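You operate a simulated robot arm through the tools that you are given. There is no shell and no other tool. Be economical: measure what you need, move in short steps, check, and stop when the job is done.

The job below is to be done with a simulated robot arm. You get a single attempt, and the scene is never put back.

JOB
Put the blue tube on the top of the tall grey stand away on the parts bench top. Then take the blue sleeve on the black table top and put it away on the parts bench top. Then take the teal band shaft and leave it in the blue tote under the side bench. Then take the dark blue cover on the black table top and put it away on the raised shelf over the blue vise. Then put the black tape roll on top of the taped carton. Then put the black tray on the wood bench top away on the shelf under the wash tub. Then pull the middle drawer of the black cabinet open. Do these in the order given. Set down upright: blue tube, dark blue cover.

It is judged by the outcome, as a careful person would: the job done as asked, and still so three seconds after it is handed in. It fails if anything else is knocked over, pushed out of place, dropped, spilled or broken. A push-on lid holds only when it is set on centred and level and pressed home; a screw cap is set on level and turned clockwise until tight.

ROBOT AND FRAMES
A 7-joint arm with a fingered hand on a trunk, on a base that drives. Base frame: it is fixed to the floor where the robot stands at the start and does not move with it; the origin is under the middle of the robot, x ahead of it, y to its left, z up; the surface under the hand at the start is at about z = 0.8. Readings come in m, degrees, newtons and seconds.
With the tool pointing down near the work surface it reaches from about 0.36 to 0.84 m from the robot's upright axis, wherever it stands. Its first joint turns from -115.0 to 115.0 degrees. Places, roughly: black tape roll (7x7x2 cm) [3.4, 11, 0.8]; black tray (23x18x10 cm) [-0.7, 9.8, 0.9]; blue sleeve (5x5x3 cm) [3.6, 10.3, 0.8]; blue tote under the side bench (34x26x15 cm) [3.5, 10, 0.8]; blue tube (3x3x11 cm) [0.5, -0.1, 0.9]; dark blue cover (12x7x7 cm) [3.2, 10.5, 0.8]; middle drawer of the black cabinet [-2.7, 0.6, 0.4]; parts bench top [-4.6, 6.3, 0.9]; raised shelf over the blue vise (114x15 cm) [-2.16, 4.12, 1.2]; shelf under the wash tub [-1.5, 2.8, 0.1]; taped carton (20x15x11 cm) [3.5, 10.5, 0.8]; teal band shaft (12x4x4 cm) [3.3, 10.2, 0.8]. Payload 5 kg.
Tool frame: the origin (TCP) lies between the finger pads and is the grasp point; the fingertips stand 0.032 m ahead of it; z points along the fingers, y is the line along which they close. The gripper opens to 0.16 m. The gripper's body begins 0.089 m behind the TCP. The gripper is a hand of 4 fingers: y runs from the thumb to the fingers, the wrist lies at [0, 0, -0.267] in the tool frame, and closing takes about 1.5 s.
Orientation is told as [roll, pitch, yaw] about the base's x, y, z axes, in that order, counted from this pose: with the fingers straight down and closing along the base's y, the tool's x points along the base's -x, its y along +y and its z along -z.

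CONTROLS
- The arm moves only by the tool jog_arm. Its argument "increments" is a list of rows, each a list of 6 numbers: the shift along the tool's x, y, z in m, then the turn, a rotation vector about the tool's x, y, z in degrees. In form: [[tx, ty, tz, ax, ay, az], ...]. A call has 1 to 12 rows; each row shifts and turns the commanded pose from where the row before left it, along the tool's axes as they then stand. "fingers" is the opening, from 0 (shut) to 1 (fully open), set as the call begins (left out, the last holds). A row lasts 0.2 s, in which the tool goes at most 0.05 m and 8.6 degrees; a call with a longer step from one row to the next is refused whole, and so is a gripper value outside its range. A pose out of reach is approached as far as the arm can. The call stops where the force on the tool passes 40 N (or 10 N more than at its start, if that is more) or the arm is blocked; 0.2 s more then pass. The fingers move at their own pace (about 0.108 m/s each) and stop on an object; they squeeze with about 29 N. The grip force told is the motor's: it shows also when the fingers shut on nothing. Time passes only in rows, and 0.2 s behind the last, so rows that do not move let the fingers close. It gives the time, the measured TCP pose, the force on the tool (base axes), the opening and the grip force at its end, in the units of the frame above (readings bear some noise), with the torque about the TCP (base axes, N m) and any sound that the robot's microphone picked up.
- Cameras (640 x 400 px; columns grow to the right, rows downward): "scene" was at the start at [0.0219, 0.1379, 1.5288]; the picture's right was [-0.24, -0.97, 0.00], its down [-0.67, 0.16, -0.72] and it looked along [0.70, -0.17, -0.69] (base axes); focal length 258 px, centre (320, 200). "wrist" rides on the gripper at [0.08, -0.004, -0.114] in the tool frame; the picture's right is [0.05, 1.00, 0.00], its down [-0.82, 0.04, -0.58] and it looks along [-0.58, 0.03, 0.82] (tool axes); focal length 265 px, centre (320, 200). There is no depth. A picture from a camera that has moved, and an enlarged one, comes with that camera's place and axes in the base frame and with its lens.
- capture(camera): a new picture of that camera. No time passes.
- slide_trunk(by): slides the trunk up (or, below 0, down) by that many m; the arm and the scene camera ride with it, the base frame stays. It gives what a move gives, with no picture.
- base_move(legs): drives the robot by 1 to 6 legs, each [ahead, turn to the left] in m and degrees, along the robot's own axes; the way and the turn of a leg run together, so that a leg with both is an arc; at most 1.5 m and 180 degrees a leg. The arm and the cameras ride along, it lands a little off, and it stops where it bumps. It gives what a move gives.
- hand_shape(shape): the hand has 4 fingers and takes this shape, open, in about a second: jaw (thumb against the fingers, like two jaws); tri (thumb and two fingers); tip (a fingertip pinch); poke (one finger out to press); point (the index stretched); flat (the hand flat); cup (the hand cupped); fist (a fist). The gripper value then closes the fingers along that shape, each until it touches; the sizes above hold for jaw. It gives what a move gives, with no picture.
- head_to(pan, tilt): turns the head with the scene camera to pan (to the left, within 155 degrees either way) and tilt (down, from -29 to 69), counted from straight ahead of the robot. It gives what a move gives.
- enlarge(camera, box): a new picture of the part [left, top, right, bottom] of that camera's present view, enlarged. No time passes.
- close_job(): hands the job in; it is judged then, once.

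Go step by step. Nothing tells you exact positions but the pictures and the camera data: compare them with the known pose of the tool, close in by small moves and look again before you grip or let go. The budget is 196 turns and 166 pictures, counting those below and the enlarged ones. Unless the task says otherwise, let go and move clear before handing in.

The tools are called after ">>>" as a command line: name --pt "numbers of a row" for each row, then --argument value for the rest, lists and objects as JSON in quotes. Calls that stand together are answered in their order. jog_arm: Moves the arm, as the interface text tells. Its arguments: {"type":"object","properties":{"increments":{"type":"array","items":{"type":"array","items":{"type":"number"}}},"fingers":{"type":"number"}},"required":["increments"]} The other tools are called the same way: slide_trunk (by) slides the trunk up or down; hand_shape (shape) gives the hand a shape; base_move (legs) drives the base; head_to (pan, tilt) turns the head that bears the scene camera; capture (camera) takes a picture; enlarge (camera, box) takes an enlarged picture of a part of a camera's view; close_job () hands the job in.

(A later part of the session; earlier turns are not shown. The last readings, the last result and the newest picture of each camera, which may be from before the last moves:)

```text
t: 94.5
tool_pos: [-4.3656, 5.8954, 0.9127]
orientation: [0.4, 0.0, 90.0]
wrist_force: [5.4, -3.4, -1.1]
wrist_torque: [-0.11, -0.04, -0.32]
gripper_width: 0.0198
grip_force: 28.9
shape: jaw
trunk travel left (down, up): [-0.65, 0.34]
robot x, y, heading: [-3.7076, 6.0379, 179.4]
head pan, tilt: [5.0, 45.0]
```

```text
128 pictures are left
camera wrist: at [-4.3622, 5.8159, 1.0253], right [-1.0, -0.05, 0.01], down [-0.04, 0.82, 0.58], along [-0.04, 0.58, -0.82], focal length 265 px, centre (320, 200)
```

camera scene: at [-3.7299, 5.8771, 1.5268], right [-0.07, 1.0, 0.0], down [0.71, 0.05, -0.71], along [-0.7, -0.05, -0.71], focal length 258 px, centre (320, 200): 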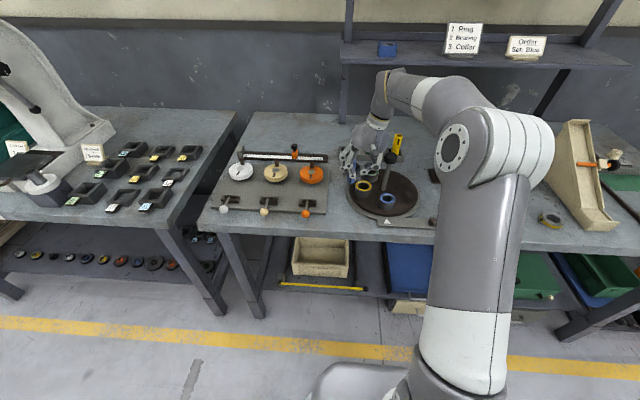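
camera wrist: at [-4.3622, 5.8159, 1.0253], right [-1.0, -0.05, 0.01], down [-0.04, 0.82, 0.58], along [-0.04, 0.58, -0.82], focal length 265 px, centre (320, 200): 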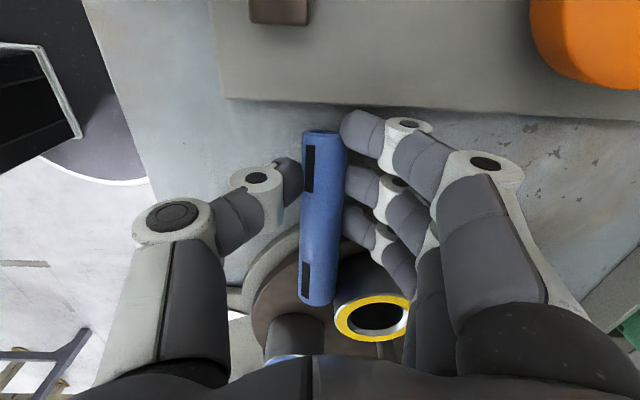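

The grip across the tube is good. I lift, move to the front strip (x≈-4.31), level the tube, and lower.

>>> jog_arm --pt "0 0 -0.03 0 0 0" --pt "0 0 -0.03 0 0 0" --pt "0.01 -0.03 0 0 0 0" --pt "0.0 -0.026 0 0 6.5 0" --pt "0 0 0 0 6.5 0" --pt "0 0 0 0 0 0"

>>> capture --camera "wrist"

>>> enlarge --camera "scene" --box '[300, 140, 420, 240]'

```text
t: 95.9
tool_pos: [-4.309, 5.8859, 0.9718]
orientation: [0.5, 13.1, 90.1]
wrist_force: [0.7, -0.2, -2.6]
wrist_torque: [-0.05, -0.02, 0.0]
gripper_width: 0.019
grip_force: 28.7
shape: jaw
trunk travel left (down, up): [-0.65, 0.34]
robot x, y, heading: [-3.7083, 6.0389, 179.3]
head pan, tilt: [5.0, 45.0]
```

```text
127 pictures are left
camera wrist: at [-4.3061, 5.8336, 1.1005], right [-1.0, -0.05, 0.02], down [-0.04, 0.92, 0.38], along [-0.04, 0.38, -0.93], focal length 265 px, centre (320, 200)
```

wrist: 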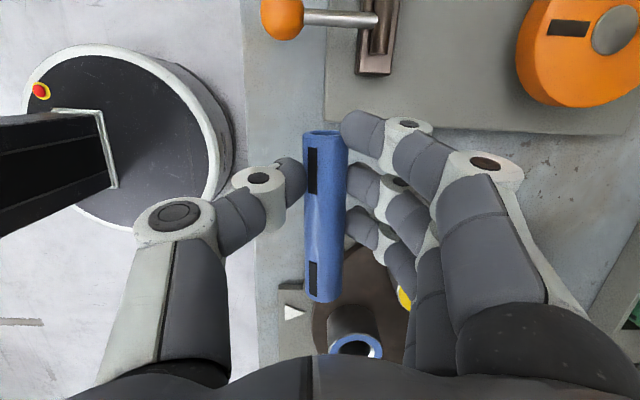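

```text
4.00 times, centred on (360, 190) of scene
camera zoom: at [-3.7298, 5.8769, 1.5268], right [-0.07, 1.0, 0.0], down [0.71, 0.05, -0.71], along [-0.71, -0.05, -0.71], focal length 1033 px, centre (160, 240)
```

zoom: 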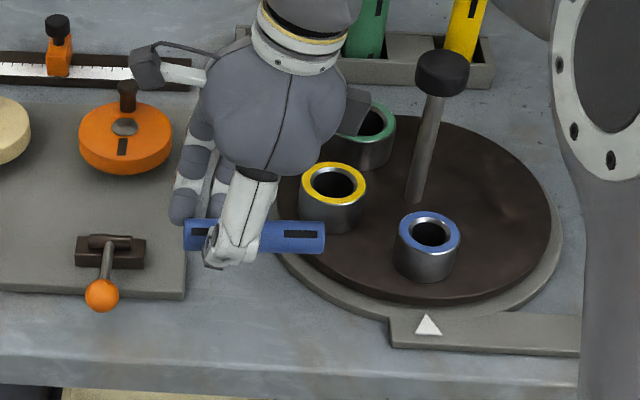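

>>> jog_arm --pt "-0.0068 0 0.029 0 0 0" --pt "-0.0034 0 0.0145 0 0 0" --pt "-0.0011 0 0.005 0 0 0" --pt "-0.0011 0 0.005 0 0 0" --pt "0 0 0 0 0 0"

>>> capture --camera "wrist"

>>> enlarge --camera "scene" --box '[300, 140, 420, 240]'

```text
t: 97.1
tool_pos: [-4.3106, 5.8866, 0.9181]
orientation: [0.5, 13.0, 90.1]
wrist_force: [0.6, 0.2, -3.0]
wrist_torque: [-0.04, -0.03, 0.0]
gripper_width: 0.0191
grip_force: 28.9
shape: jaw
trunk travel left (down, up): [-0.65, 0.34]
robot x, y, heading: [-3.7067, 6.0414, 178.8]
head pan, tilt: [5.0, 45.0]
```

```text
125 pictures are left
camera wrist: at [-4.3065, 5.8352, 1.0458], right [-1.0, -0.05, 0.02], down [-0.04, 0.92, 0.38], along [-0.04, 0.38, -0.93], focal length 265 px, centre (320, 200)
```

wrist: 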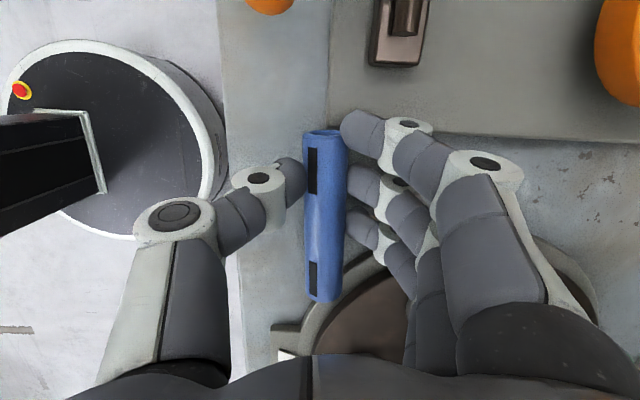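

```text
4.00 times, centred on (360, 190) of scene
camera zoom: at [-3.7298, 5.8771, 1.5268], right [-0.07, 1.0, 0.0], down [0.71, 0.05, -0.71], along [-0.71, -0.05, -0.71], focal length 1033 px, centre (160, 240)
```

zoom: 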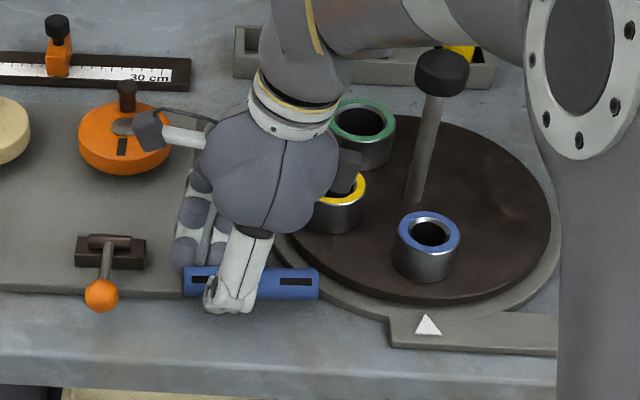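

>>> jog_arm --pt "-0.01 -0.012 0.0 0 0 0" --pt "-0.0008 0 0.0035 0 0 0" --pt "-0.0008 0 0.0035 0 0 0" --pt "-0.0008 0 0.0035 0 0 0" --pt "-0.0006 0 0.0025 0 0 0"

```text
t: 98.3
tool_pos: [-4.3011, 5.8963, 0.9073]
orientation: [1.0, 13.2, 90.3]
wrist_force: [-4.5, -1.4, 34.7]
wrist_torque: [-0.9, 0.85, -0.05]
gripper_width: 0.0204
grip_force: 29.1
shape: jaw
trunk travel left (down, up): [-0.65, 0.34]
robot x, y, heading: [-3.7052, 6.0347, 179.1]
head pan, tilt: [5.0, 45.0]
```

Contact with the bench. I open partly so the fingers fence the tube.

>>> jog_arm --pt "0 0 -0.003 0 0 0" --pt "0 0 0 0 0 0" --pt "0 0 0 0 0 0" --pt "0 0 0 0 0 0" --fingers 0.32

>>> capture --camera "wrist"

```text
t: 99.3
tool_pos: [-4.2978, 5.898, 0.9065]
orientation: [0.6, 13.0, 90.1]
wrist_force: [-0.4, -5.6, 23.9]
wrist_torque: [0.44, 0.59, 0.19]
gripper_width: 0.0502
grip_force: 0.1
shape: jaw
trunk travel left (down, up): [-0.65, 0.34]
robot x, y, heading: [-3.7085, 6.0409, 178.9]
head pan, tilt: [5.0, 45.0]
```

```text
123 pictures are left
camera wrist: at [-4.2938, 5.8462, 1.0339], right [-1.0, -0.05, 0.02], down [-0.04, 0.92, 0.38], along [-0.04, 0.38, -0.92], focal length 265 px, centre (320, 200)
```

wrist: 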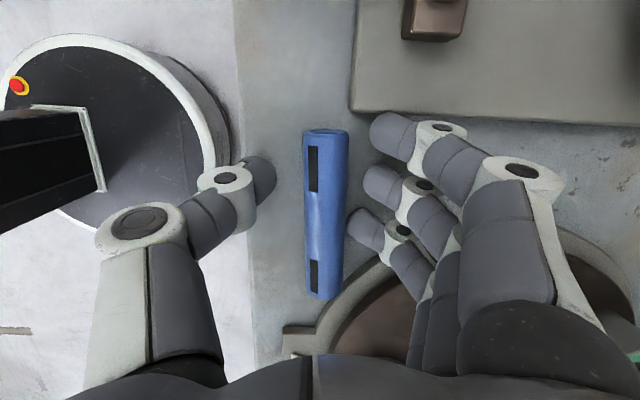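

The tube lies flat at x≈-4.30, y 5.867–5.978. I rise slightly, shift 2.4 cm toward the top end and regrip.

>>> jog_arm --pt "0 0 -0.015 0 0 0" --pt "-0.0234 0 -0.0054 0 0 0" --pt "-0.0023 0 0.01 0 0 0" --pt "0 0 0 0 0 0" --fingers 0.28

>>> capture --camera "wrist"

```text
t: 100.3
tool_pos: [-4.2993, 5.9245, 0.9104]
orientation: [0.4, 12.9, 90.0]
wrist_force: [-0.8, 0.6, 4.9]
wrist_torque: [0.19, 0.17, -0.01]
gripper_width: 0.0455
grip_force: 0.0
shape: jaw
trunk travel left (down, up): [-0.65, 0.34]
robot x, y, heading: [-3.709, 6.0364, 179.0]
head pan, tilt: [5.0, 45.0]
```

```text
122 pictures are left
camera wrist: at [-4.2957, 5.8733, 1.0378], right [-1.0, -0.05, 0.02], down [-0.04, 0.92, 0.38], along [-0.04, 0.38, -0.93], focal length 265 px, centre (320, 200)
```

wrist: 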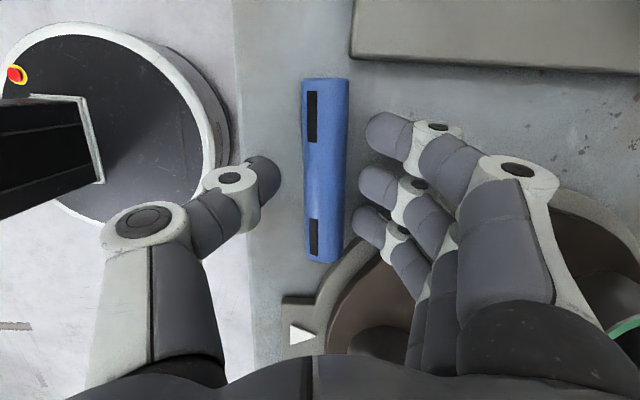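

>>> jog_arm --pt "0 0 -0.001 0 0 0" --pt "0 0 0 0 0 0" --pt "0 0 0 0 0 0" --pt "0 0 0 0 0 0" --pt "0 0 0 0 0 0" --pt "-0.007 0 -0.03 0 0 0" --pt "0.007 0 -0.03 0 0 0" --pt "0 0 -0.04 0 0 0" --pt "0 0 -0.04 0 0 0" --pt "0 0 0 0 0 0" --fingers 0

>>> capture --camera "wrist"

```text
t: 102.5
tool_pos: [-4.298, 5.9556, 1.0467]
orientation: [0.4, 12.9, 90.2]
wrist_force: [-0.5, 0.2, -2.2]
wrist_torque: [0.03, -0.02, 0.0]
gripper_width: 0.0173
grip_force: 29.1
shape: jaw
trunk travel left (down, up): [-0.65, 0.34]
robot x, y, heading: [-3.706, 6.0362, 179.0]
head pan, tilt: [5.0, 45.0]
```

```text
121 pictures are left
camera wrist: at [-4.2939, 5.904, 1.1747], right [-1.0, -0.05, 0.02], down [-0.04, 0.92, 0.38], along [-0.04, 0.38, -0.93], focal length 265 px, centre (320, 200)
```

wrist: 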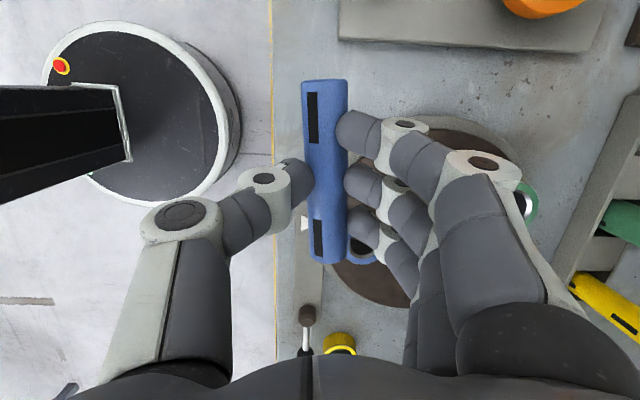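

The tube is held squarely now. I back the base 0.25 m for room, then yaw back and pitch the hand so the tube stands up.

>>> base_move --legs '[[-0.25, 0]]'

>>> jog_arm --pt "0 0 0 0 -6.5 0" --pt "0 0 0 0 -6.5 0" --pt "0 0 0 0 0 -8.5" --pt "0 0 0 0 0 -8.5" --pt "0 0 0 0 0 -8.5" --pt "0 0 0 0 0 -8.5" --pt "0 0 0 0 0 -8.5" --pt "0 0 0 0 0 -8.5" --pt "0 0 0 0 0 -8.5" --pt "0 0 0 0 0 -8.5" --pt "0 0 0 0 0 -8.5" --pt "0 0 0 0 0 -8.5"

>>> jog_arm --pt "0 0 0 0 0 -4" --pt "0 0 0 0 -8.5 0" --pt "0 0 0 0 -8.5 0" --pt "0 0 0 0 -8.5 0" --pt "0 0 0 0 -8.5 0" --pt "0 0 0 0 -8.5 0" --pt "0 0 0 0 -8.5 0" --pt "0 0 0 0 -8.5 0" --pt "0 0 0 0 -8.5 0" --pt "0 0 0 0 -8.5 0" --pt "0 0 0 0 0 0"

>>> capture --camera "scene"

>>> capture --camera "wrist"

```text
t: 104.3
tool_pos: [-4.0483, 5.953, 1.0477]
orientation: [0.4, 13.0, 89.8]
wrist_force: [0.5, 0.0, -2.8]
wrist_torque: [0.03, 0.03, -0.02]
gripper_width: 0.0169
grip_force: 29.0
shape: jaw
trunk travel left (down, up): [-0.65, 0.34]
robot x, y, heading: [-3.4584, 6.0364, 178.7]
head pan, tilt: [5.0, 45.0]
```

```text
t: 107.0
tool_pos: [-4.0493, 5.9525, 1.0459]
orientation: [0.1, -0.5, 174.8]
wrist_force: [0.2, -0.2, -3.0]
wrist_torque: [0.01, 0.01, -0.03]
gripper_width: 0.0173
grip_force: 28.9
shape: jaw
trunk travel left (down, up): [-0.65, 0.34]
robot x, y, heading: [-3.461, 6.0402, 178.7]
head pan, tilt: [5.0, 45.0]
```

```text
t: 109.3
tool_pos: [-4.0481, 5.9614, 1.0453]
orientation: [-2.7, -73.0, 179.9]
wrist_force: [-0.7, -1.2, -1.6]
wrist_torque: [0.04, -0.06, -0.06]
gripper_width: 0.0162
grip_force: 29.2
shape: jaw
out of reach, approached as far as the arm can: row 8
trunk travel left (down, up): [-0.65, 0.34]
robot x, y, heading: [-3.4541, 6.0363, 179.0]
head pan, tilt: [5.0, 45.0]
```

```text
120 pictures are left
camera scene: at [-3.4812, 5.8722, 1.5268], right [-0.07, 1.0, 0.0], down [0.71, 0.05, -0.71], along [-0.71, -0.05, -0.71], focal length 258 px, centre (320, 200)
```

scene: 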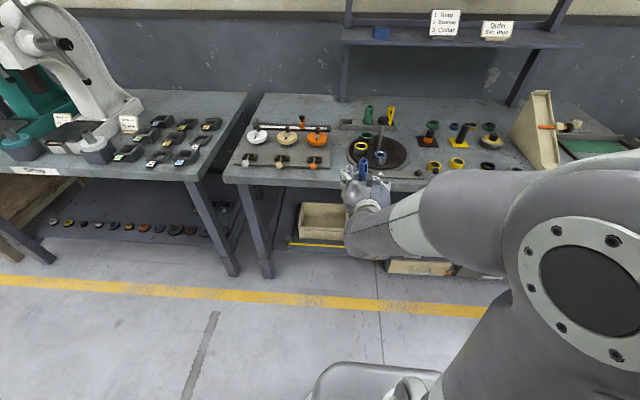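

```text
119 pictures are left
camera wrist: at [-3.9173, 5.9599, 1.0005], right [-0.03, -1.0, -0.06], down [0.31, -0.07, 0.95], along [-0.95, 0.01, 0.31], focal length 265 px, centre (320, 200)
```

wrist: 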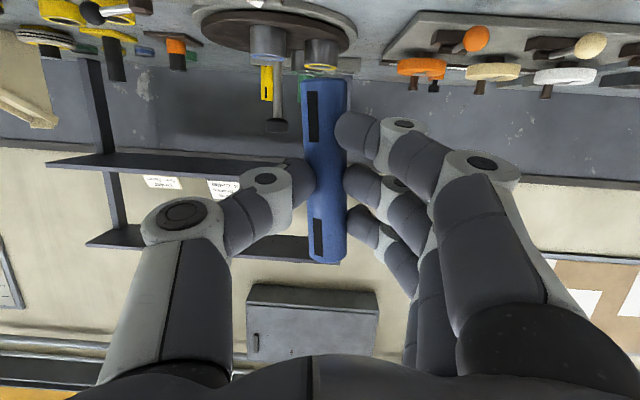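

The tube is now about upright in the hand, with a small lean I correct. I reach forward over the spot (-4.32, 5.895).

>>> jog_arm --pt "-0.0118 0.011 0.039 0 -1 4.5" --pt "-0.0118 0.011 0.039 0 -1 0" --pt "-0.0118 0.011 0.039 0 -1 0" --pt "-0.0118 0.011 0.039 0 -1 0" --pt "-0.0118 0.011 0.039 0 0 0" --pt "-0.0118 0.011 0.039 0 0 0" --pt "0.02 0 0.006 0 0 0" --pt "0.02 0 0.006 0 0 0" --pt "0 0 0 0 0 0"

>>> enlarge --camera "scene" --box '[300, 100, 460, 200]'

>>> capture --camera "wrist"

```text
t: 111.3
tool_pos: [-4.2978, 5.9079, 1.0155]
orientation: [14.2, -76.6, 162.3]
wrist_force: [-0.2, 0.5, -3.2]
wrist_torque: [0.01, -0.08, 0.0]
gripper_width: 0.0164
grip_force: 29.6
shape: jaw
trunk travel left (down, up): [-0.65, 0.34]
robot x, y, heading: [-3.4561, 6.0312, 178.8]
head pan, tilt: [5.0, 45.0]
```

```text
4.00 times, centred on (380, 150) of scene
camera zoom: at [-3.4816, 5.8728, 1.5268], right [-0.07, 1.0, 0.0], down [0.71, 0.05, -0.71], along [-0.71, -0.05, -0.71], focal length 1033 px, centre (80, 400)
```

zoom: 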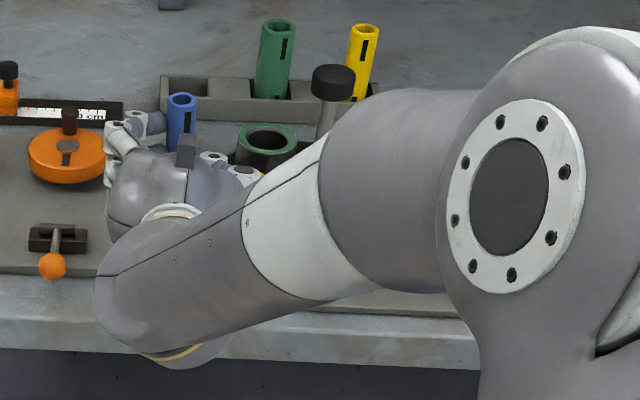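

```text
117 pictures are left
camera wrist: at [-4.1706, 5.9022, 0.9619], right [-0.05, -1.0, 0.01], down [0.38, -0.01, 0.93], along [-0.92, 0.05, 0.38], focal length 265 px, centre (320, 200)
```

wrist: 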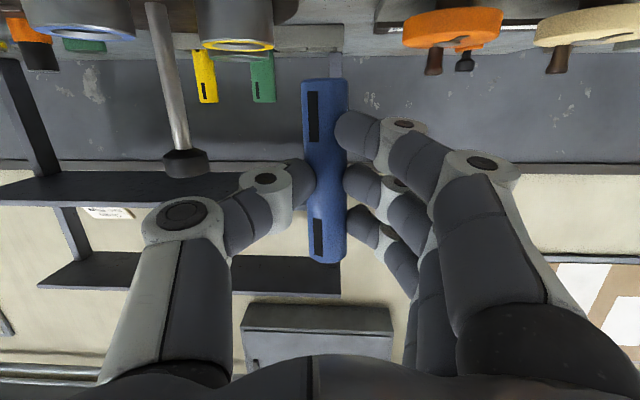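

Upright and over the gap. I lower straight down until it touches.

>>> jog_arm --pt "0.0243 0 0.0057 0 0 0" --pt "0.0243 0 0.0057 0 0 0" --pt "0.0146 0 0.0035 0 0 0" --pt "0 0 0 0 0 0"

>>> capture --camera "wrist"

>>> enlarge --camera "scene" --box '[300, 100, 460, 200]'

```text
t: 112.3
tool_pos: [-4.2995, 5.9055, 0.9852]
orientation: [14.0, -76.5, 162.4]
wrist_force: [0.7, -0.1, -3.2]
wrist_torque: [0.02, -0.06, -0.02]
gripper_width: 0.0165
grip_force: 28.9
shape: jaw
out of reach, approached as far as the arm can: row 2, 3
trunk travel left (down, up): [-0.65, 0.34]
robot x, y, heading: [-3.4568, 6.0359, 179.2]
head pan, tilt: [5.0, 45.0]
```

```text
116 pictures are left
camera wrist: at [-4.1723, 5.8992, 0.9318], right [-0.06, -1.0, 0.01], down [0.38, -0.02, 0.93], along [-0.92, 0.05, 0.38], focal length 265 px, centre (320, 200)
```

wrist: 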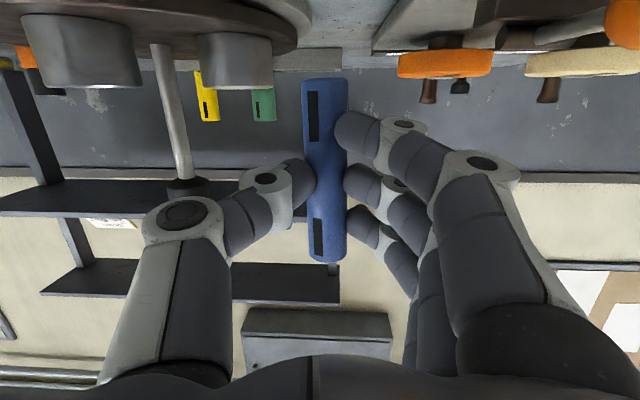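

```text
4.00 times, centred on (380, 150) of scene
camera zoom: at [-3.4817, 5.8729, 1.5268], right [-0.07, 1.0, 0.0], down [0.71, 0.05, -0.71], along [-0.71, -0.05, -0.71], focal length 1033 px, centre (80, 400)
```

zoom: 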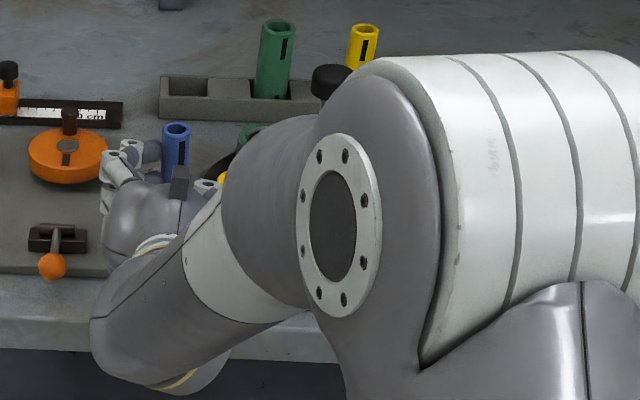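

The arm can go no lower there, so I lower by the trunk.

>>> slide_trunk --by -0.04

>>> capture --camera "wrist"

```text
t: 113.2
tool_pos: [-4.3, 5.906, 0.9461]
orientation: [14.1, -76.5, 162.3]
wrist_force: [-0.4, -0.1, -1.8]
wrist_torque: [-0.01, -0.09, 0.04]
gripper_width: 0.0164
grip_force: 28.7
shape: jaw
trunk travel left (down, up): [-0.61, 0.38]
robot x, y, heading: [-3.4609, 6.0355, 178.9]
head pan, tilt: [5.0, 45.0]
```

```text
114 pictures are left
camera wrist: at [-4.172, 5.8991, 0.8921], right [-0.06, -1.0, 0.01], down [0.38, -0.02, 0.93], along [-0.92, 0.05, 0.38], focal length 265 px, centre (320, 200)
```

wrist: 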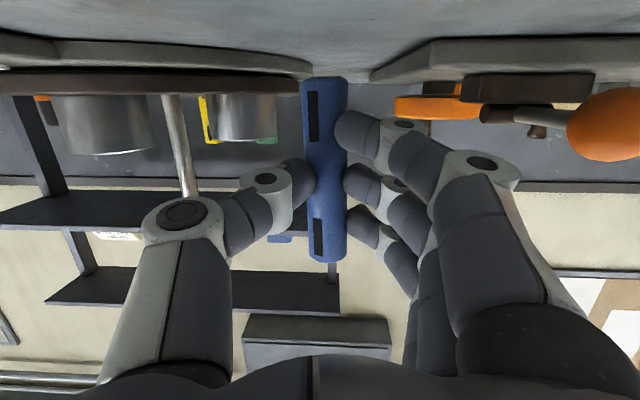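

>>> slide_trunk --by -0.015

>>> enlarge --camera "wrist" --box '[220, 0, 420, 125]'

```text
t: 113.8
tool_pos: [-4.2987, 5.9055, 0.9302]
orientation: [14.0, -76.5, 162.4]
wrist_force: [0.1, -0.1, -2.3]
wrist_torque: [0.03, -0.12, 0.01]
gripper_width: 0.0164
grip_force: 29.2
shape: jaw
trunk travel left (down, up): [-0.595, 0.395]
robot x, y, heading: [-3.4597, 6.0371, 178.8]
head pan, tilt: [5.0, 45.0]
```

```text
3.20 times, centred on (320, 62) of wrist
camera zoom: at [-4.172, 5.8991, 0.877], right [-0.06, -1.0, 0.01], down [0.38, -0.02, 0.93], along [-0.92, 0.05, 0.38], focal length 849 px, centre (320, 640)
```

zoom: 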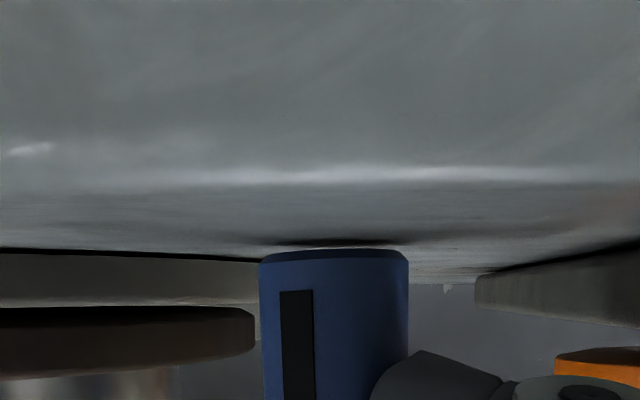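

>>> slide_trunk --by -0.005

>>> enlarge --camera "wrist" --box '[220, 0, 420, 125]'

```text
t: 114.3
tool_pos: [-4.3006, 5.9055, 0.9282]
orientation: [14.5, -76.7, 161.8]
wrist_force: [0.6, -0.7, 8.8]
wrist_torque: [-0.05, 0.14, -0.01]
gripper_width: 0.0163
grip_force: 29.2
shape: jaw
trunk travel left (down, up): [-0.59, 0.4]
robot x, y, heading: [-3.4572, 6.0376, 179.0]
head pan, tilt: [5.0, 45.0]
```

```text
3.20 times, centred on (320, 62) of wrist
camera zoom: at [-4.1722, 5.899, 0.8745], right [-0.06, -1.0, 0.01], down [0.38, -0.01, 0.92], along [-0.92, 0.06, 0.38], focal length 849 px, centre (320, 640)
```

zoom: 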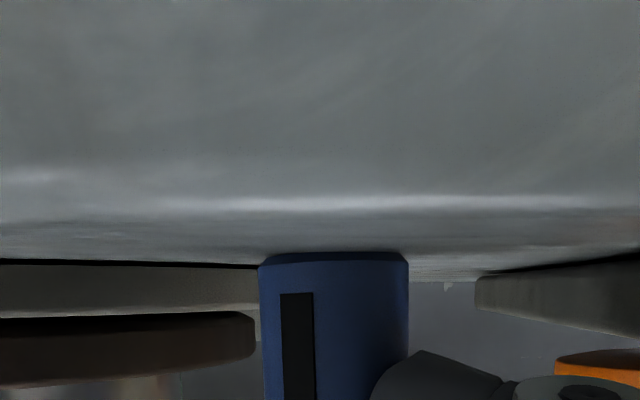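

The tube rests flush on the bench. I open the fingers partly.

>>> jog_arm --pt "0 0 0 0 0 0" --pt "0 0 0 0 0 0" --pt "0 0 0 0 0 0" --fingers 0.35

>>> capture --camera "wrist"

```text
t: 115.2
tool_pos: [-4.2986, 5.9065, 0.9247]
orientation: [14.0, -76.5, 162.4]
wrist_force: [-0.3, -0.4, -1.0]
wrist_torque: [0.04, 0.0, 0.05]
gripper_width: 0.0552
grip_force: 0.0
shape: jaw
trunk travel left (down, up): [-0.59, 0.4]
robot x, y, heading: [-3.4597, 6.0364, 179.1]
head pan, tilt: [5.0, 45.0]
```

```text
111 pictures are left
camera wrist: at [-4.1718, 5.8991, 0.8719], right [-0.06, -1.0, 0.01], down [0.38, -0.02, 0.93], along [-0.92, 0.05, 0.38], focal length 265 px, centre (320, 200)
```

wrist: 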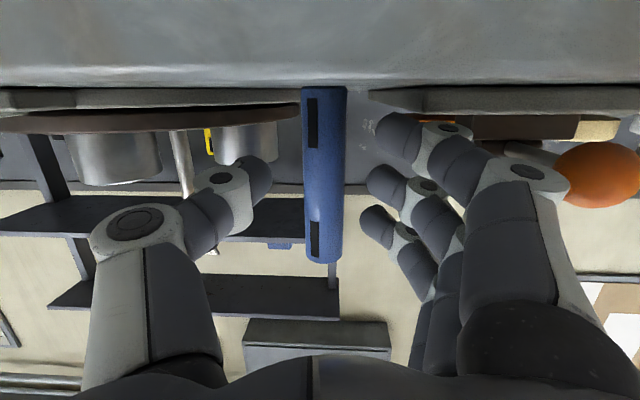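

The tube stands free and upright. I back straight out.

>>> base_move --legs '[[-0.3, 0]]'

>>> enlarge --camera "scene" --box '[220, 80, 480, 240]'

```text
t: 117.2
tool_pos: [-4.0002, 5.9007, 0.926]
orientation: [14.0, -76.6, 162.3]
wrist_force: [0.2, 0.6, 0.6]
wrist_torque: [0.0, 0.01, 0.06]
gripper_width: 0.0551
grip_force: 0.0
shape: jaw
trunk travel left (down, up): [-0.59, 0.4]
robot x, y, heading: [-3.1576, 6.0289, 179.1]
head pan, tilt: [5.0, 45.0]
```

```text
2.46 times, centred on (350, 160) of scene
camera zoom: at [-3.1815, 5.8673, 1.4669], right [-0.07, 1.0, 0.0], down [0.71, 0.05, -0.71], along [-0.71, -0.05, -0.71], focal length 636 px, centre (246, 298)
```

zoom: 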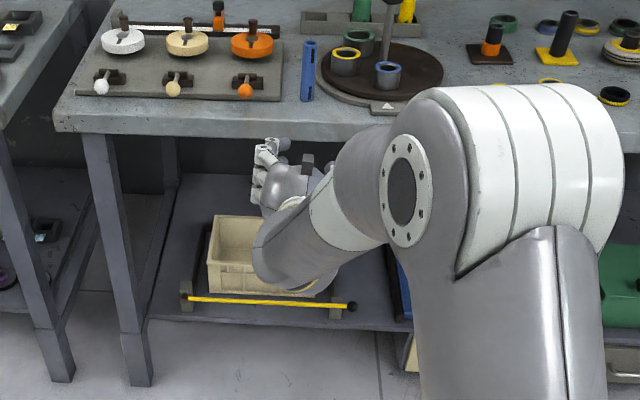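

Task one is done: the blue tube stands on the parts bench. I return the hand to a tucked, downward carry pose.

>>> jog_arm --pt "0 0 -0.04 0 0 -4.5" --pt "0 0 -0.04 0 8.5 0" --pt "0 0 -0.04 0 8.5 0" --pt "0 0 -0.04 0 8.5 0" --pt "0 0 -0.04 0 8.5 0" --pt "0 0 -0.04 0 8.5 0" --pt "0 0 -0.02 0 8.5 0" --pt "0 0 -0.02 0 8.5 0" --pt "0 0 -0.02 0 8.5 0" --pt "0.02 0 -0.02 0 8.5 0" --pt "0.03 0 0 0 0 0" --pt "0.03 0 0 0 0 0" --fingers 1

>>> slide_trunk --by 0.06

```text
t: 119.8
tool_pos: [-3.6831, 5.8805, 1.1034]
orientation: [-1.1, -0.5, 177.0]
wrist_force: [0.4, 0.6, -0.1]
wrist_torque: [0.04, 0.0, -0.03]
gripper_width: 0.1599
grip_force: 0.0
shape: jaw
trunk travel left (down, up): [-0.59, 0.4]
robot x, y, heading: [-3.1643, 6.0281, 178.7]
head pan, tilt: [5.0, 45.0]
```

```text
t: 120.8
tool_pos: [-3.6837, 5.8801, 1.1625]
orientation: [-1.1, -0.4, 177.1]
wrist_force: [-0.5, -0.1, -1.0]
wrist_torque: [0.01, 0.0, 0.04]
gripper_width: 0.16
grip_force: 0.0
shape: jaw
trunk travel left (down, up): [-0.65, 0.34]
robot x, y, heading: [-3.1572, 6.0293, 179.1]
head pan, tilt: [5.0, 45.0]
```

I drive back out to the aisle and look toward the black table.

>>> base_move --legs '[[0, 136], [0.75, 0], [0, 45], [1.4, 0], [1.0, 0], [0, 60]]'

>>> head_to --pan 0 --tilt 14

>>> capture --camera "scene"

```text
t: 146.5
tool_pos: [-0.0907, 5.9307, 1.163]
orientation: [-1.1, -0.5, 55.1]
wrist_force: [0.1, 0.1, -0.1]
wrist_torque: [0.04, 0.03, 0.0]
gripper_width: 0.1597
grip_force: 0.1
shape: jaw
trunk travel left (down, up): [-0.65, 0.34]
robot x, y, heading: [-0.2442, 5.4093, 56.9]
head pan, tilt: [5.0, 45.0]
```

```text
t: 147.5
tool_pos: [-0.0897, 5.9306, 1.1635]
orientation: [-1.1, -0.5, 55.1]
wrist_force: [0.3, 0.0, 0.5]
wrist_torque: [0.03, -0.01, 0.0]
gripper_width: 0.1598
grip_force: 0.1
shape: jaw
trunk travel left (down, up): [-0.65, 0.34]
robot x, y, heading: [-0.2402, 5.4072, 57.1]
head pan, tilt: [0.0, 14.0]
```

```text
109 pictures are left
camera scene: at [-0.3527, 5.5204, 1.5752], right [0.84, -0.55, 0.0], down [-0.13, -0.2, -0.97], along [0.53, 0.81, -0.24], focal length 258 px, centre (320, 200)
```

scene: 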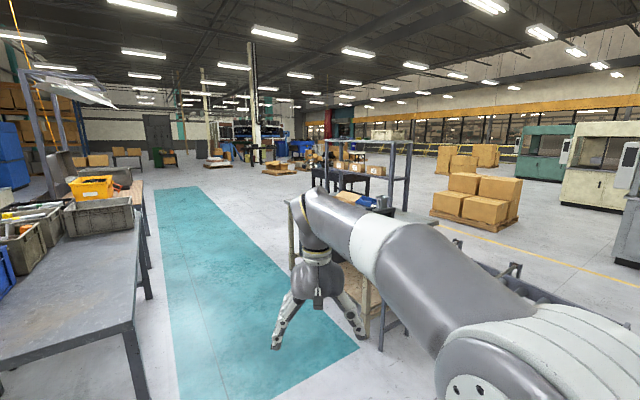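

The teal walkway (x -0.4 to 0.75) leads up; the right bench starts at x≈0.95. I drive up the walkway and look right.

>>> base_move --legs '[[0.75, 0], [0, 33], [1.5, 0], [1.4, 0]]'

>>> head_to --pan -55 --tilt 14

>>> capture --camera "scene"

>>> head_to --pan 0 --tilt 18

>>> capture --camera "scene"

```text
t: 166.6
tool_pos: [-0.1325, 9.4151, 1.1625]
orientation: [-1.0, -0.4, 91.6]
wrist_force: [0.5, 0.0, -0.2]
wrist_torque: [-0.01, 0.02, 0.0]
gripper_width: 0.1599
grip_force: 0.0
shape: jaw
trunk travel left (down, up): [-0.65, 0.34]
robot x, y, heading: [0.0546, 8.9023, 93.2]
head pan, tilt: [0.0, 14.0]
```

```text
t: 167.8
tool_pos: [-0.1325, 9.4155, 1.1623]
orientation: [-1.1, -0.4, 91.5]
wrist_force: [0.5, 0.0, 0.6]
wrist_torque: [0.01, 0.03, 0.01]
gripper_width: 0.1597
grip_force: 0.0
shape: jaw
trunk travel left (down, up): [-0.65, 0.34]
robot x, y, heading: [0.0549, 8.9003, 92.9]
head pan, tilt: [-55.0, 14.0]
```

```text
108 pictures are left
camera scene: at [-0.0219, 8.8927, 1.5753], right [0.62, -0.78, 0.0], down [-0.19, -0.15, -0.97], along [0.76, 0.6, -0.24], focal length 258 px, centre (320, 200)
```

scene: 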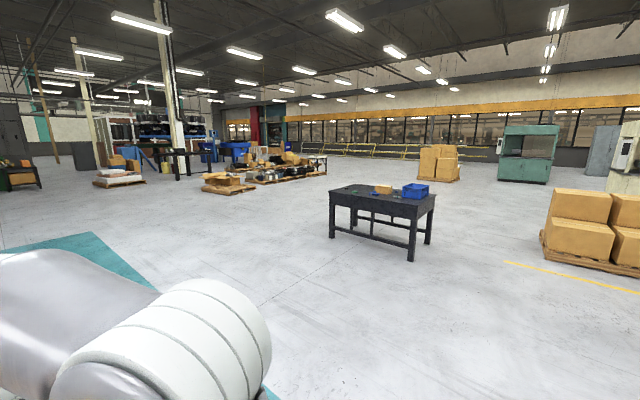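

```text
t: 169.1
tool_pos: [-0.1326, 9.4144, 1.1622]
orientation: [-1.1, -0.5, 91.5]
wrist_force: [0.0, 0.9, 0.9]
wrist_torque: [0.03, -0.01, 0.0]
gripper_width: 0.1598
grip_force: 0.1
shape: jaw
trunk travel left (down, up): [-0.65, 0.34]
robot x, y, heading: [0.0551, 8.9037, 93.2]
head pan, tilt: [0.0, 18.0]
```

```text
107 pictures are left
camera scene: at [-0.1004, 8.9279, 1.5688], right [1.0, 0.06, 0.0], down [0.02, -0.31, -0.95], along [-0.05, 0.95, -0.31], focal length 258 px, centre (320, 200)
```

scene: 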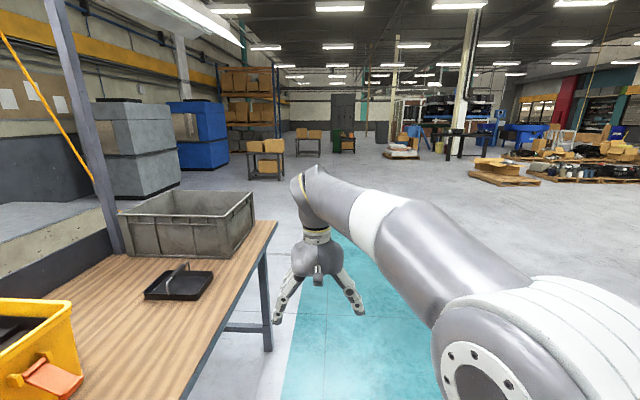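

The black table spans about x 3.15–3.95, y 9.85–11.2, with the blue tote on it. I drive to its near side.

>>> base_move --legs '[[0, -64], [1.45, 0], [1.4, 0], [0, -29]]'

>>> head_to --pan 0 --tilt 38

>>> capture --camera "scene"

```text
t: 186.9
tool_pos: [2.9493, 10.582, 1.1631]
orientation: [-1.1, -0.4, 1.9]
wrist_force: [1.0, -0.1, 0.2]
wrist_torque: [0.03, 0.01, -0.01]
gripper_width: 0.1598
grip_force: 0.0
shape: jaw
trunk travel left (down, up): [-0.65, 0.34]
robot x, y, heading: [2.4404, 10.3918, 3.7]
head pan, tilt: [0.0, 18.0]
```

```text
t: 187.7
tool_pos: [2.9498, 10.5821, 1.1628]
orientation: [-1.2, -0.3, 1.9]
wrist_force: [0.7, 0.5, -0.3]
wrist_torque: [-0.01, -0.03, -0.01]
gripper_width: 0.16
grip_force: 0.0
shape: jaw
trunk travel left (down, up): [-0.65, 0.34]
robot x, y, heading: [2.4388, 10.3948, 3.9]
head pan, tilt: [0.0, 38.0]
```

```text
106 pictures are left
camera scene: at [2.4576, 10.5484, 1.5372], right [0.07, -1.0, 0.0], down [-0.61, -0.04, -0.79], along [0.79, 0.05, -0.62], focal length 258 px, centre (320, 200)
```

scene: 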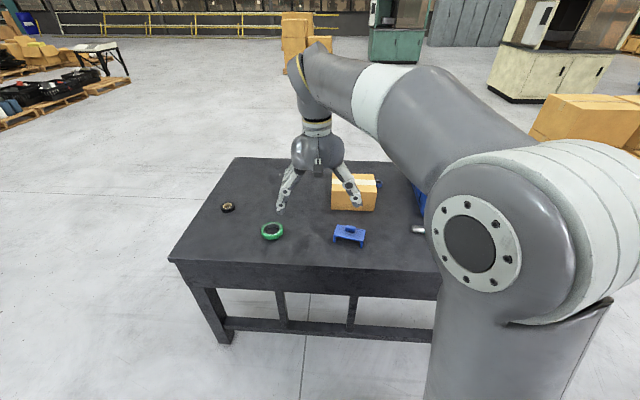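

I see the carton, cover, shaft and tape roll; the sleeve is hidden behind the arm. I drive nearer and look from a wrist view over y≈10.3.

>>> base_move --legs '[[0, -3.9], [0.28, 0]]'

>>> jog_arm --pt "-0.03 -0.045 0 0 0 0" --pt "-0.03 -0.045 0 0 0 0" --pt "-0.03 -0.045 0 0 0 0" --pt "-0.03 -0.045 0 0 0 0" --pt "0 -0.045 0 0 0 0" --pt "0 -0.045 0 0 0 0" --pt "0 0 0 0 0 0"

>>> capture --camera "wrist"

>>> capture --camera "scene"

```text
t: 190.1
tool_pos: [3.2473, 10.5461, 1.1623]
orientation: [-1.2, -0.4, -2.0]
wrist_force: [0.3, 0.1, 0.0]
wrist_torque: [-0.04, -0.04, 0.0]
gripper_width: 0.16
grip_force: 0.1
shape: jaw
trunk travel left (down, up): [-0.65, 0.34]
robot x, y, heading: [2.7217, 10.3857, -0.4]
head pan, tilt: [0.0, 38.0]
```

```text
refused: row 1 steps farther than a row can; nothing moved
```

```text
105 pictures are left
camera wrist: at [3.1637, 10.5475, 1.2746], right [-0.02, 1.0, -0.02], down [0.81, 0.02, 0.58], along [0.58, -0.01, -0.81], focal length 265 px, centre (320, 200)
```

wrist: 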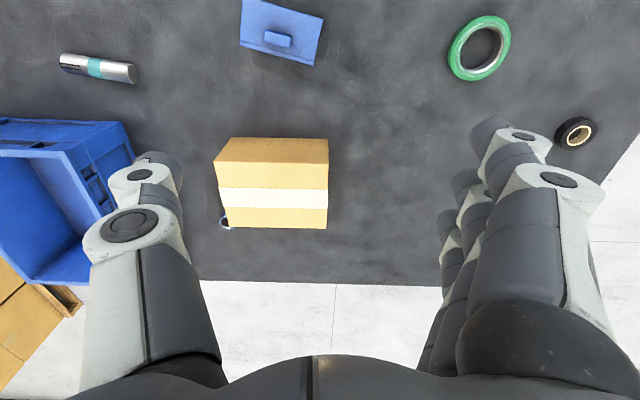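

```text
104 pictures are left
camera scene: at [2.7527, 10.546, 1.5371], right [0.0, -1.0, 0.0], down [-0.62, 0.0, -0.79], along [0.79, 0.0, -0.62], focal length 258 px, centre (320, 200)
```

scene: 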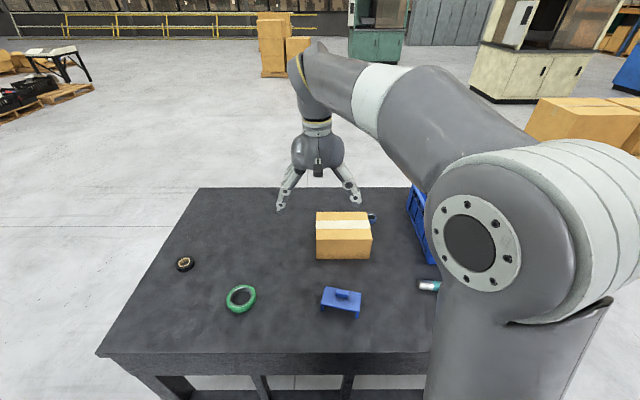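

The sleeve is just beyond the carton's far right corner, near (3.56, 10.34). I move the hand above it to view it directly.

>>> jog_arm --pt "-0.035 -0.03 0 0.15 0 0" --pt "-0.035 -0.03 0 0.15 0 0" --pt "-0.035 -0.03 0 0.15 0 0" --pt "-0.035 -0.03 0 0.15 0 0" --pt "-0.035 -0.03 0 0.15 0 0" --pt "-0.035 -0.03 0 0.15 0 0" --pt "-0.035 -0.03 0 0.15 0 0" --pt "0 0 0 0 0 0"

>>> capture --camera "wrist"

>>> capture --camera "scene"

```text
t: 191.9
tool_pos: [3.4656, 10.3222, 1.1617]
orientation: [-2.1, -0.7, -1.9]
wrist_force: [0.8, 0.9, -0.3]
wrist_torque: [-0.06, -0.01, -0.03]
gripper_width: 0.16
grip_force: 0.1
shape: jaw
out of reach, approached as far as the arm can: row 7
trunk travel left (down, up): [-0.65, 0.34]
robot x, y, heading: [2.7224, 10.3889, -0.3]
head pan, tilt: [0.0, 38.0]
```

```text
103 pictures are left
camera wrist: at [3.3815, 10.3263, 1.2741], right [-0.02, 1.0, -0.04], down [0.81, 0.04, 0.58], along [0.58, -0.02, -0.81], focal length 265 px, centre (320, 200)
```

wrist: 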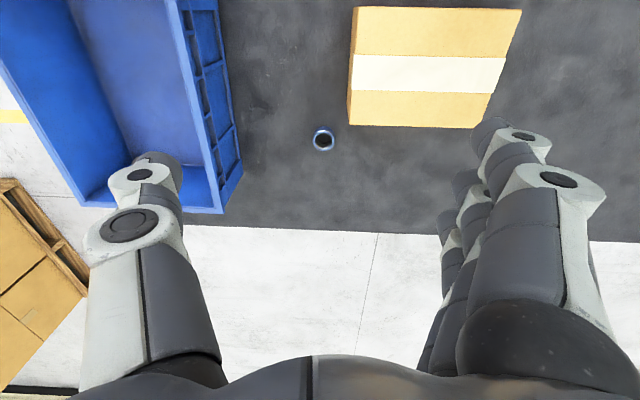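

```text
102 pictures are left
camera scene: at [2.7513, 10.5474, 1.5369], right [0.0, -1.0, 0.0], down [-0.62, 0.0, -0.79], along [0.79, 0.0, -0.62], focal length 258 px, centre (320, 200)
```

scene: 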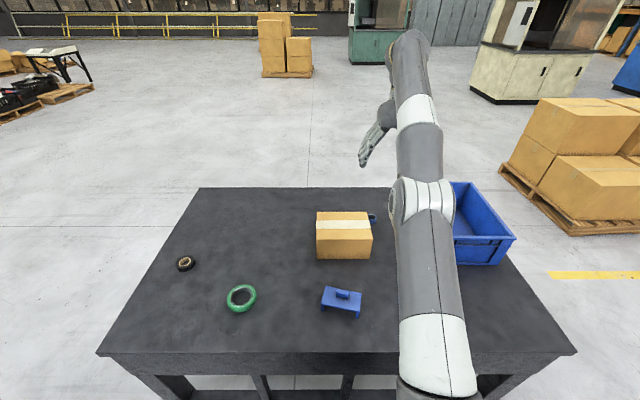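

The sleeve sits at about (3.567, 10.318), close to the carton corner and at the reach limit. I yaw the hand 90° (thumb toward the robot) and tilt it 14° outward so the palm clears the carton.

>>> jog_arm --pt "0.02 0 0 0 0 8.4" --pt "0 0 0 0 0 8.4" --pt "0 0 0 0 0 8.4" --pt "0 0 0 0 0 8.4" --pt "0 0 0 0 0 8.4" --pt "0 0 0 0 0 8.4" --pt "0 0 0 0 0 8.4" --pt "0 0 0 0 0 8.4" --pt "0 0 0 0 0 8.4" --pt "0 0 0 0 0 8.4" --pt "0 0 0 -4 0 4" --pt "0 0 0 -8 0 0" --fingers 0.6

>>> capture --camera "wrist"

```text
t: 194.5
tool_pos: [3.4432, 10.3226, 1.1616]
orientation: [12.5, -2.1, -90.2]
wrist_force: [-0.1, -1.4, 1.0]
wrist_torque: [-0.01, -0.01, -0.01]
gripper_width: 0.0963
grip_force: 0.0
shape: jaw
trunk travel left (down, up): [-0.65, 0.34]
robot x, y, heading: [2.7248, 10.3858, -0.3]
head pan, tilt: [0.0, 38.0]
```

```text
101 pictures are left
camera wrist: at [3.4124, 10.4083, 1.2696], right [0.98, 0.06, 0.21], down [-0.09, -0.79, 0.6], along [0.2, -0.6, -0.77], focal length 265 px, centre (320, 200)
```

wrist: 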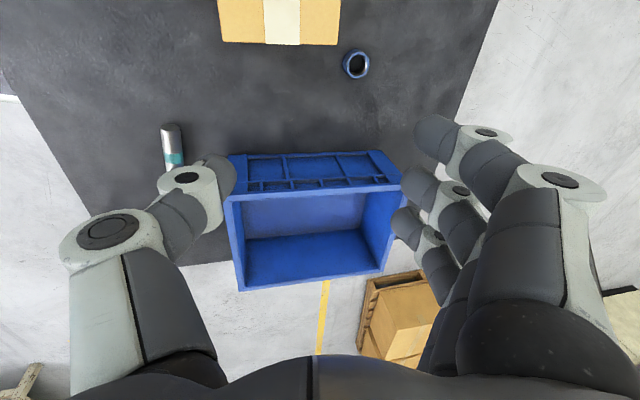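

>>> jog_arm --pt "0 0.0385 0.0085 0 0 0" --pt "0 0.0385 0.0085 0 0 0" --pt "0 0.0385 0.0085 0 0 0" --pt "0.002 -0.0095 0.043 0 0 0" --pt "0 -0.0095 0.043 0 0 0" --pt "0 -0.0095 0.043 0 0 0" --pt "0 -0.0095 0.043 0 0 0" --pt "0 -0.0095 0.043 0 0 0" --pt "0 0 0 0 0 0"

>>> capture --camera "wrist"

>>> enlarge --camera "scene" --box '[300, 160, 460, 280]'

```text
t: 196.5
tool_pos: [3.5247, 10.3163, 0.9329]
orientation: [12.5, -2.1, -90.1]
wrist_force: [0.1, -1.1, 0.4]
wrist_torque: [0.01, -0.04, -0.01]
gripper_width: 0.0961
grip_force: 0.1
shape: jaw
out of reach, approached as far as the arm can: row 3
trunk travel left (down, up): [-0.65, 0.34]
robot x, y, heading: [2.7251, 10.3911, -0.0]
head pan, tilt: [0.0, 38.0]
```

```text
100 pictures are left
camera wrist: at [3.4949, 10.4007, 1.0383], right [0.98, 0.06, 0.21], down [-0.08, -0.79, 0.6], along [0.2, -0.6, -0.77], focal length 265 px, centre (320, 200)
```

wrist: 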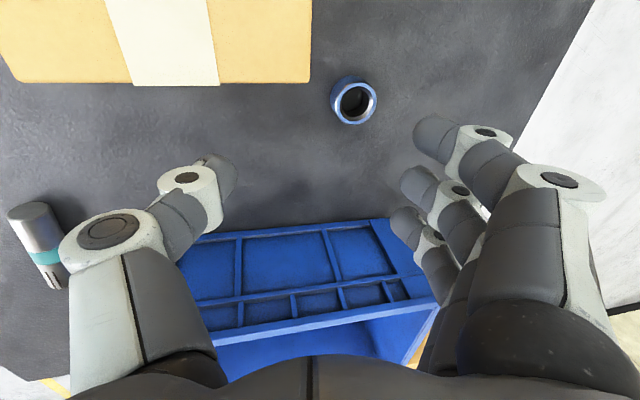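

```text
3.33 times, centred on (380, 220) of scene
camera zoom: at [2.7521, 10.5458, 1.5371], right [0.0, -1.0, 0.0], down [-0.62, 0.0, -0.79], along [0.79, 0.0, -0.62], focal length 861 px, centre (120, 133)
```

zoom: 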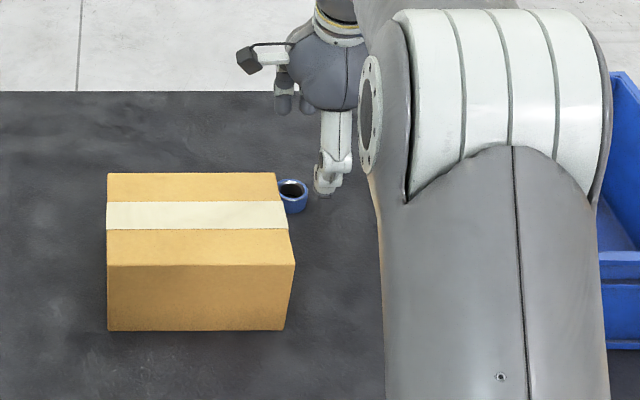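

>>> jog_arm --pt "0.011 0.0195 0.0045 0 0 0" --pt "0 0.018 0.004 0 0 0" --pt "0 -0.005 0.0235 0 0 0" --pt "0 -0.005 0.0235 0 0 0" --pt "0 0 0 0 0 0" --fingers 0.5

>>> capture --camera "wrist"

```text
t: 197.7
tool_pos: [3.5629, 10.3236, 0.884]
orientation: [12.4, -2.1, -90.1]
wrist_force: [-0.2, 0.3, 0.2]
wrist_torque: [-0.02, -0.01, -0.01]
gripper_width: 0.0806
grip_force: 0.0
shape: jaw
trunk travel left (down, up): [-0.65, 0.34]
robot x, y, heading: [2.7243, 10.3879, -0.4]
head pan, tilt: [0.0, 38.0]
```

```text
98 pictures are left
camera wrist: at [3.5341, 10.4091, 0.9913], right [0.98, 0.06, 0.21], down [-0.08, -0.79, 0.6], along [0.2, -0.61, -0.77], focal length 265 px, centre (320, 200)
```

wrist: 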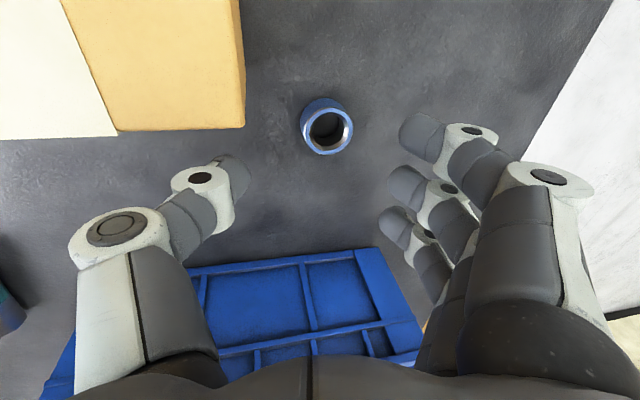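

>>> jog_arm --pt "0.012 0.005 0.001 0 0 0" --pt "0 -0.004 0.018 0 0 0" --pt "0 -0.0022 0.01 0 0 0" --pt "0 -0.0013 0.006 0 0 0" --pt "0 0 0 0 0 0"

>>> capture --camera "wrist"

```text
t: 198.9
tool_pos: [3.5689, 10.3356, 0.8498]
orientation: [12.3, -2.1, -90.1]
wrist_force: [-0.5, -0.3, 0.5]
wrist_torque: [0.0, 0.02, -0.02]
gripper_width: 0.0806
grip_force: 0.2
shape: jaw
trunk travel left (down, up): [-0.65, 0.34]
robot x, y, heading: [2.7242, 10.3875, -0.2]
head pan, tilt: [0.0, 38.0]
```

```text
97 pictures are left
camera wrist: at [3.5395, 10.4209, 0.9569], right [0.98, 0.06, 0.21], down [-0.08, -0.79, 0.6], along [0.2, -0.6, -0.77], focal length 265 px, centre (320, 200)
```

wrist: 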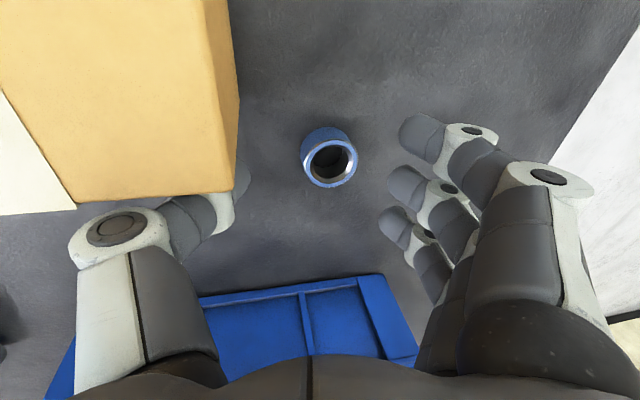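

Sleeve is between thumb and fingers. I close.

>>> jog_arm --pt "0 0 0 0 0 0" --pt "0 0 0 0 0 0" --pt "0 0 0 0 0 0" --pt "0 0 0 0 0 0" --pt "0 0 0 0 0 0" --pt "0 0 0 0 0 0" --fingers 0

>>> capture --camera "wrist"

```text
t: 200.3
tool_pos: [3.569, 10.3355, 0.8512]
orientation: [12.4, -2.1, -90.1]
wrist_force: [-0.1, 0.1, 0.1]
wrist_torque: [-0.02, 0.0, 0.0]
gripper_width: 0.0
grip_force: 29.1
shape: jaw
trunk travel left (down, up): [-0.65, 0.34]
robot x, y, heading: [2.7195, 10.3916, -0.3]
head pan, tilt: [0.0, 38.0]
```

```text
96 pictures are left
camera wrist: at [3.5395, 10.4208, 0.9571], right [0.98, 0.06, 0.21], down [-0.08, -0.79, 0.6], along [0.2, -0.61, -0.77], focal length 265 px, centre (320, 200)
```

wrist: 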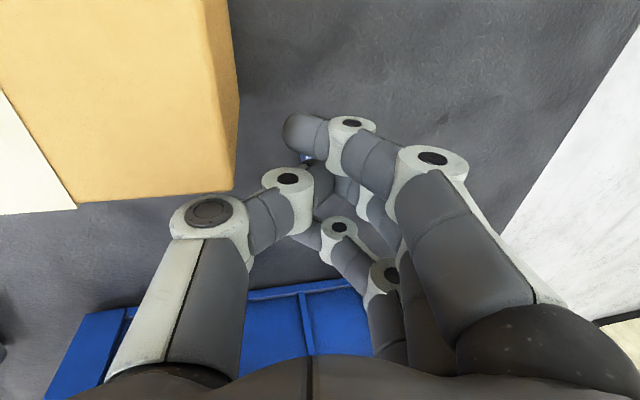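

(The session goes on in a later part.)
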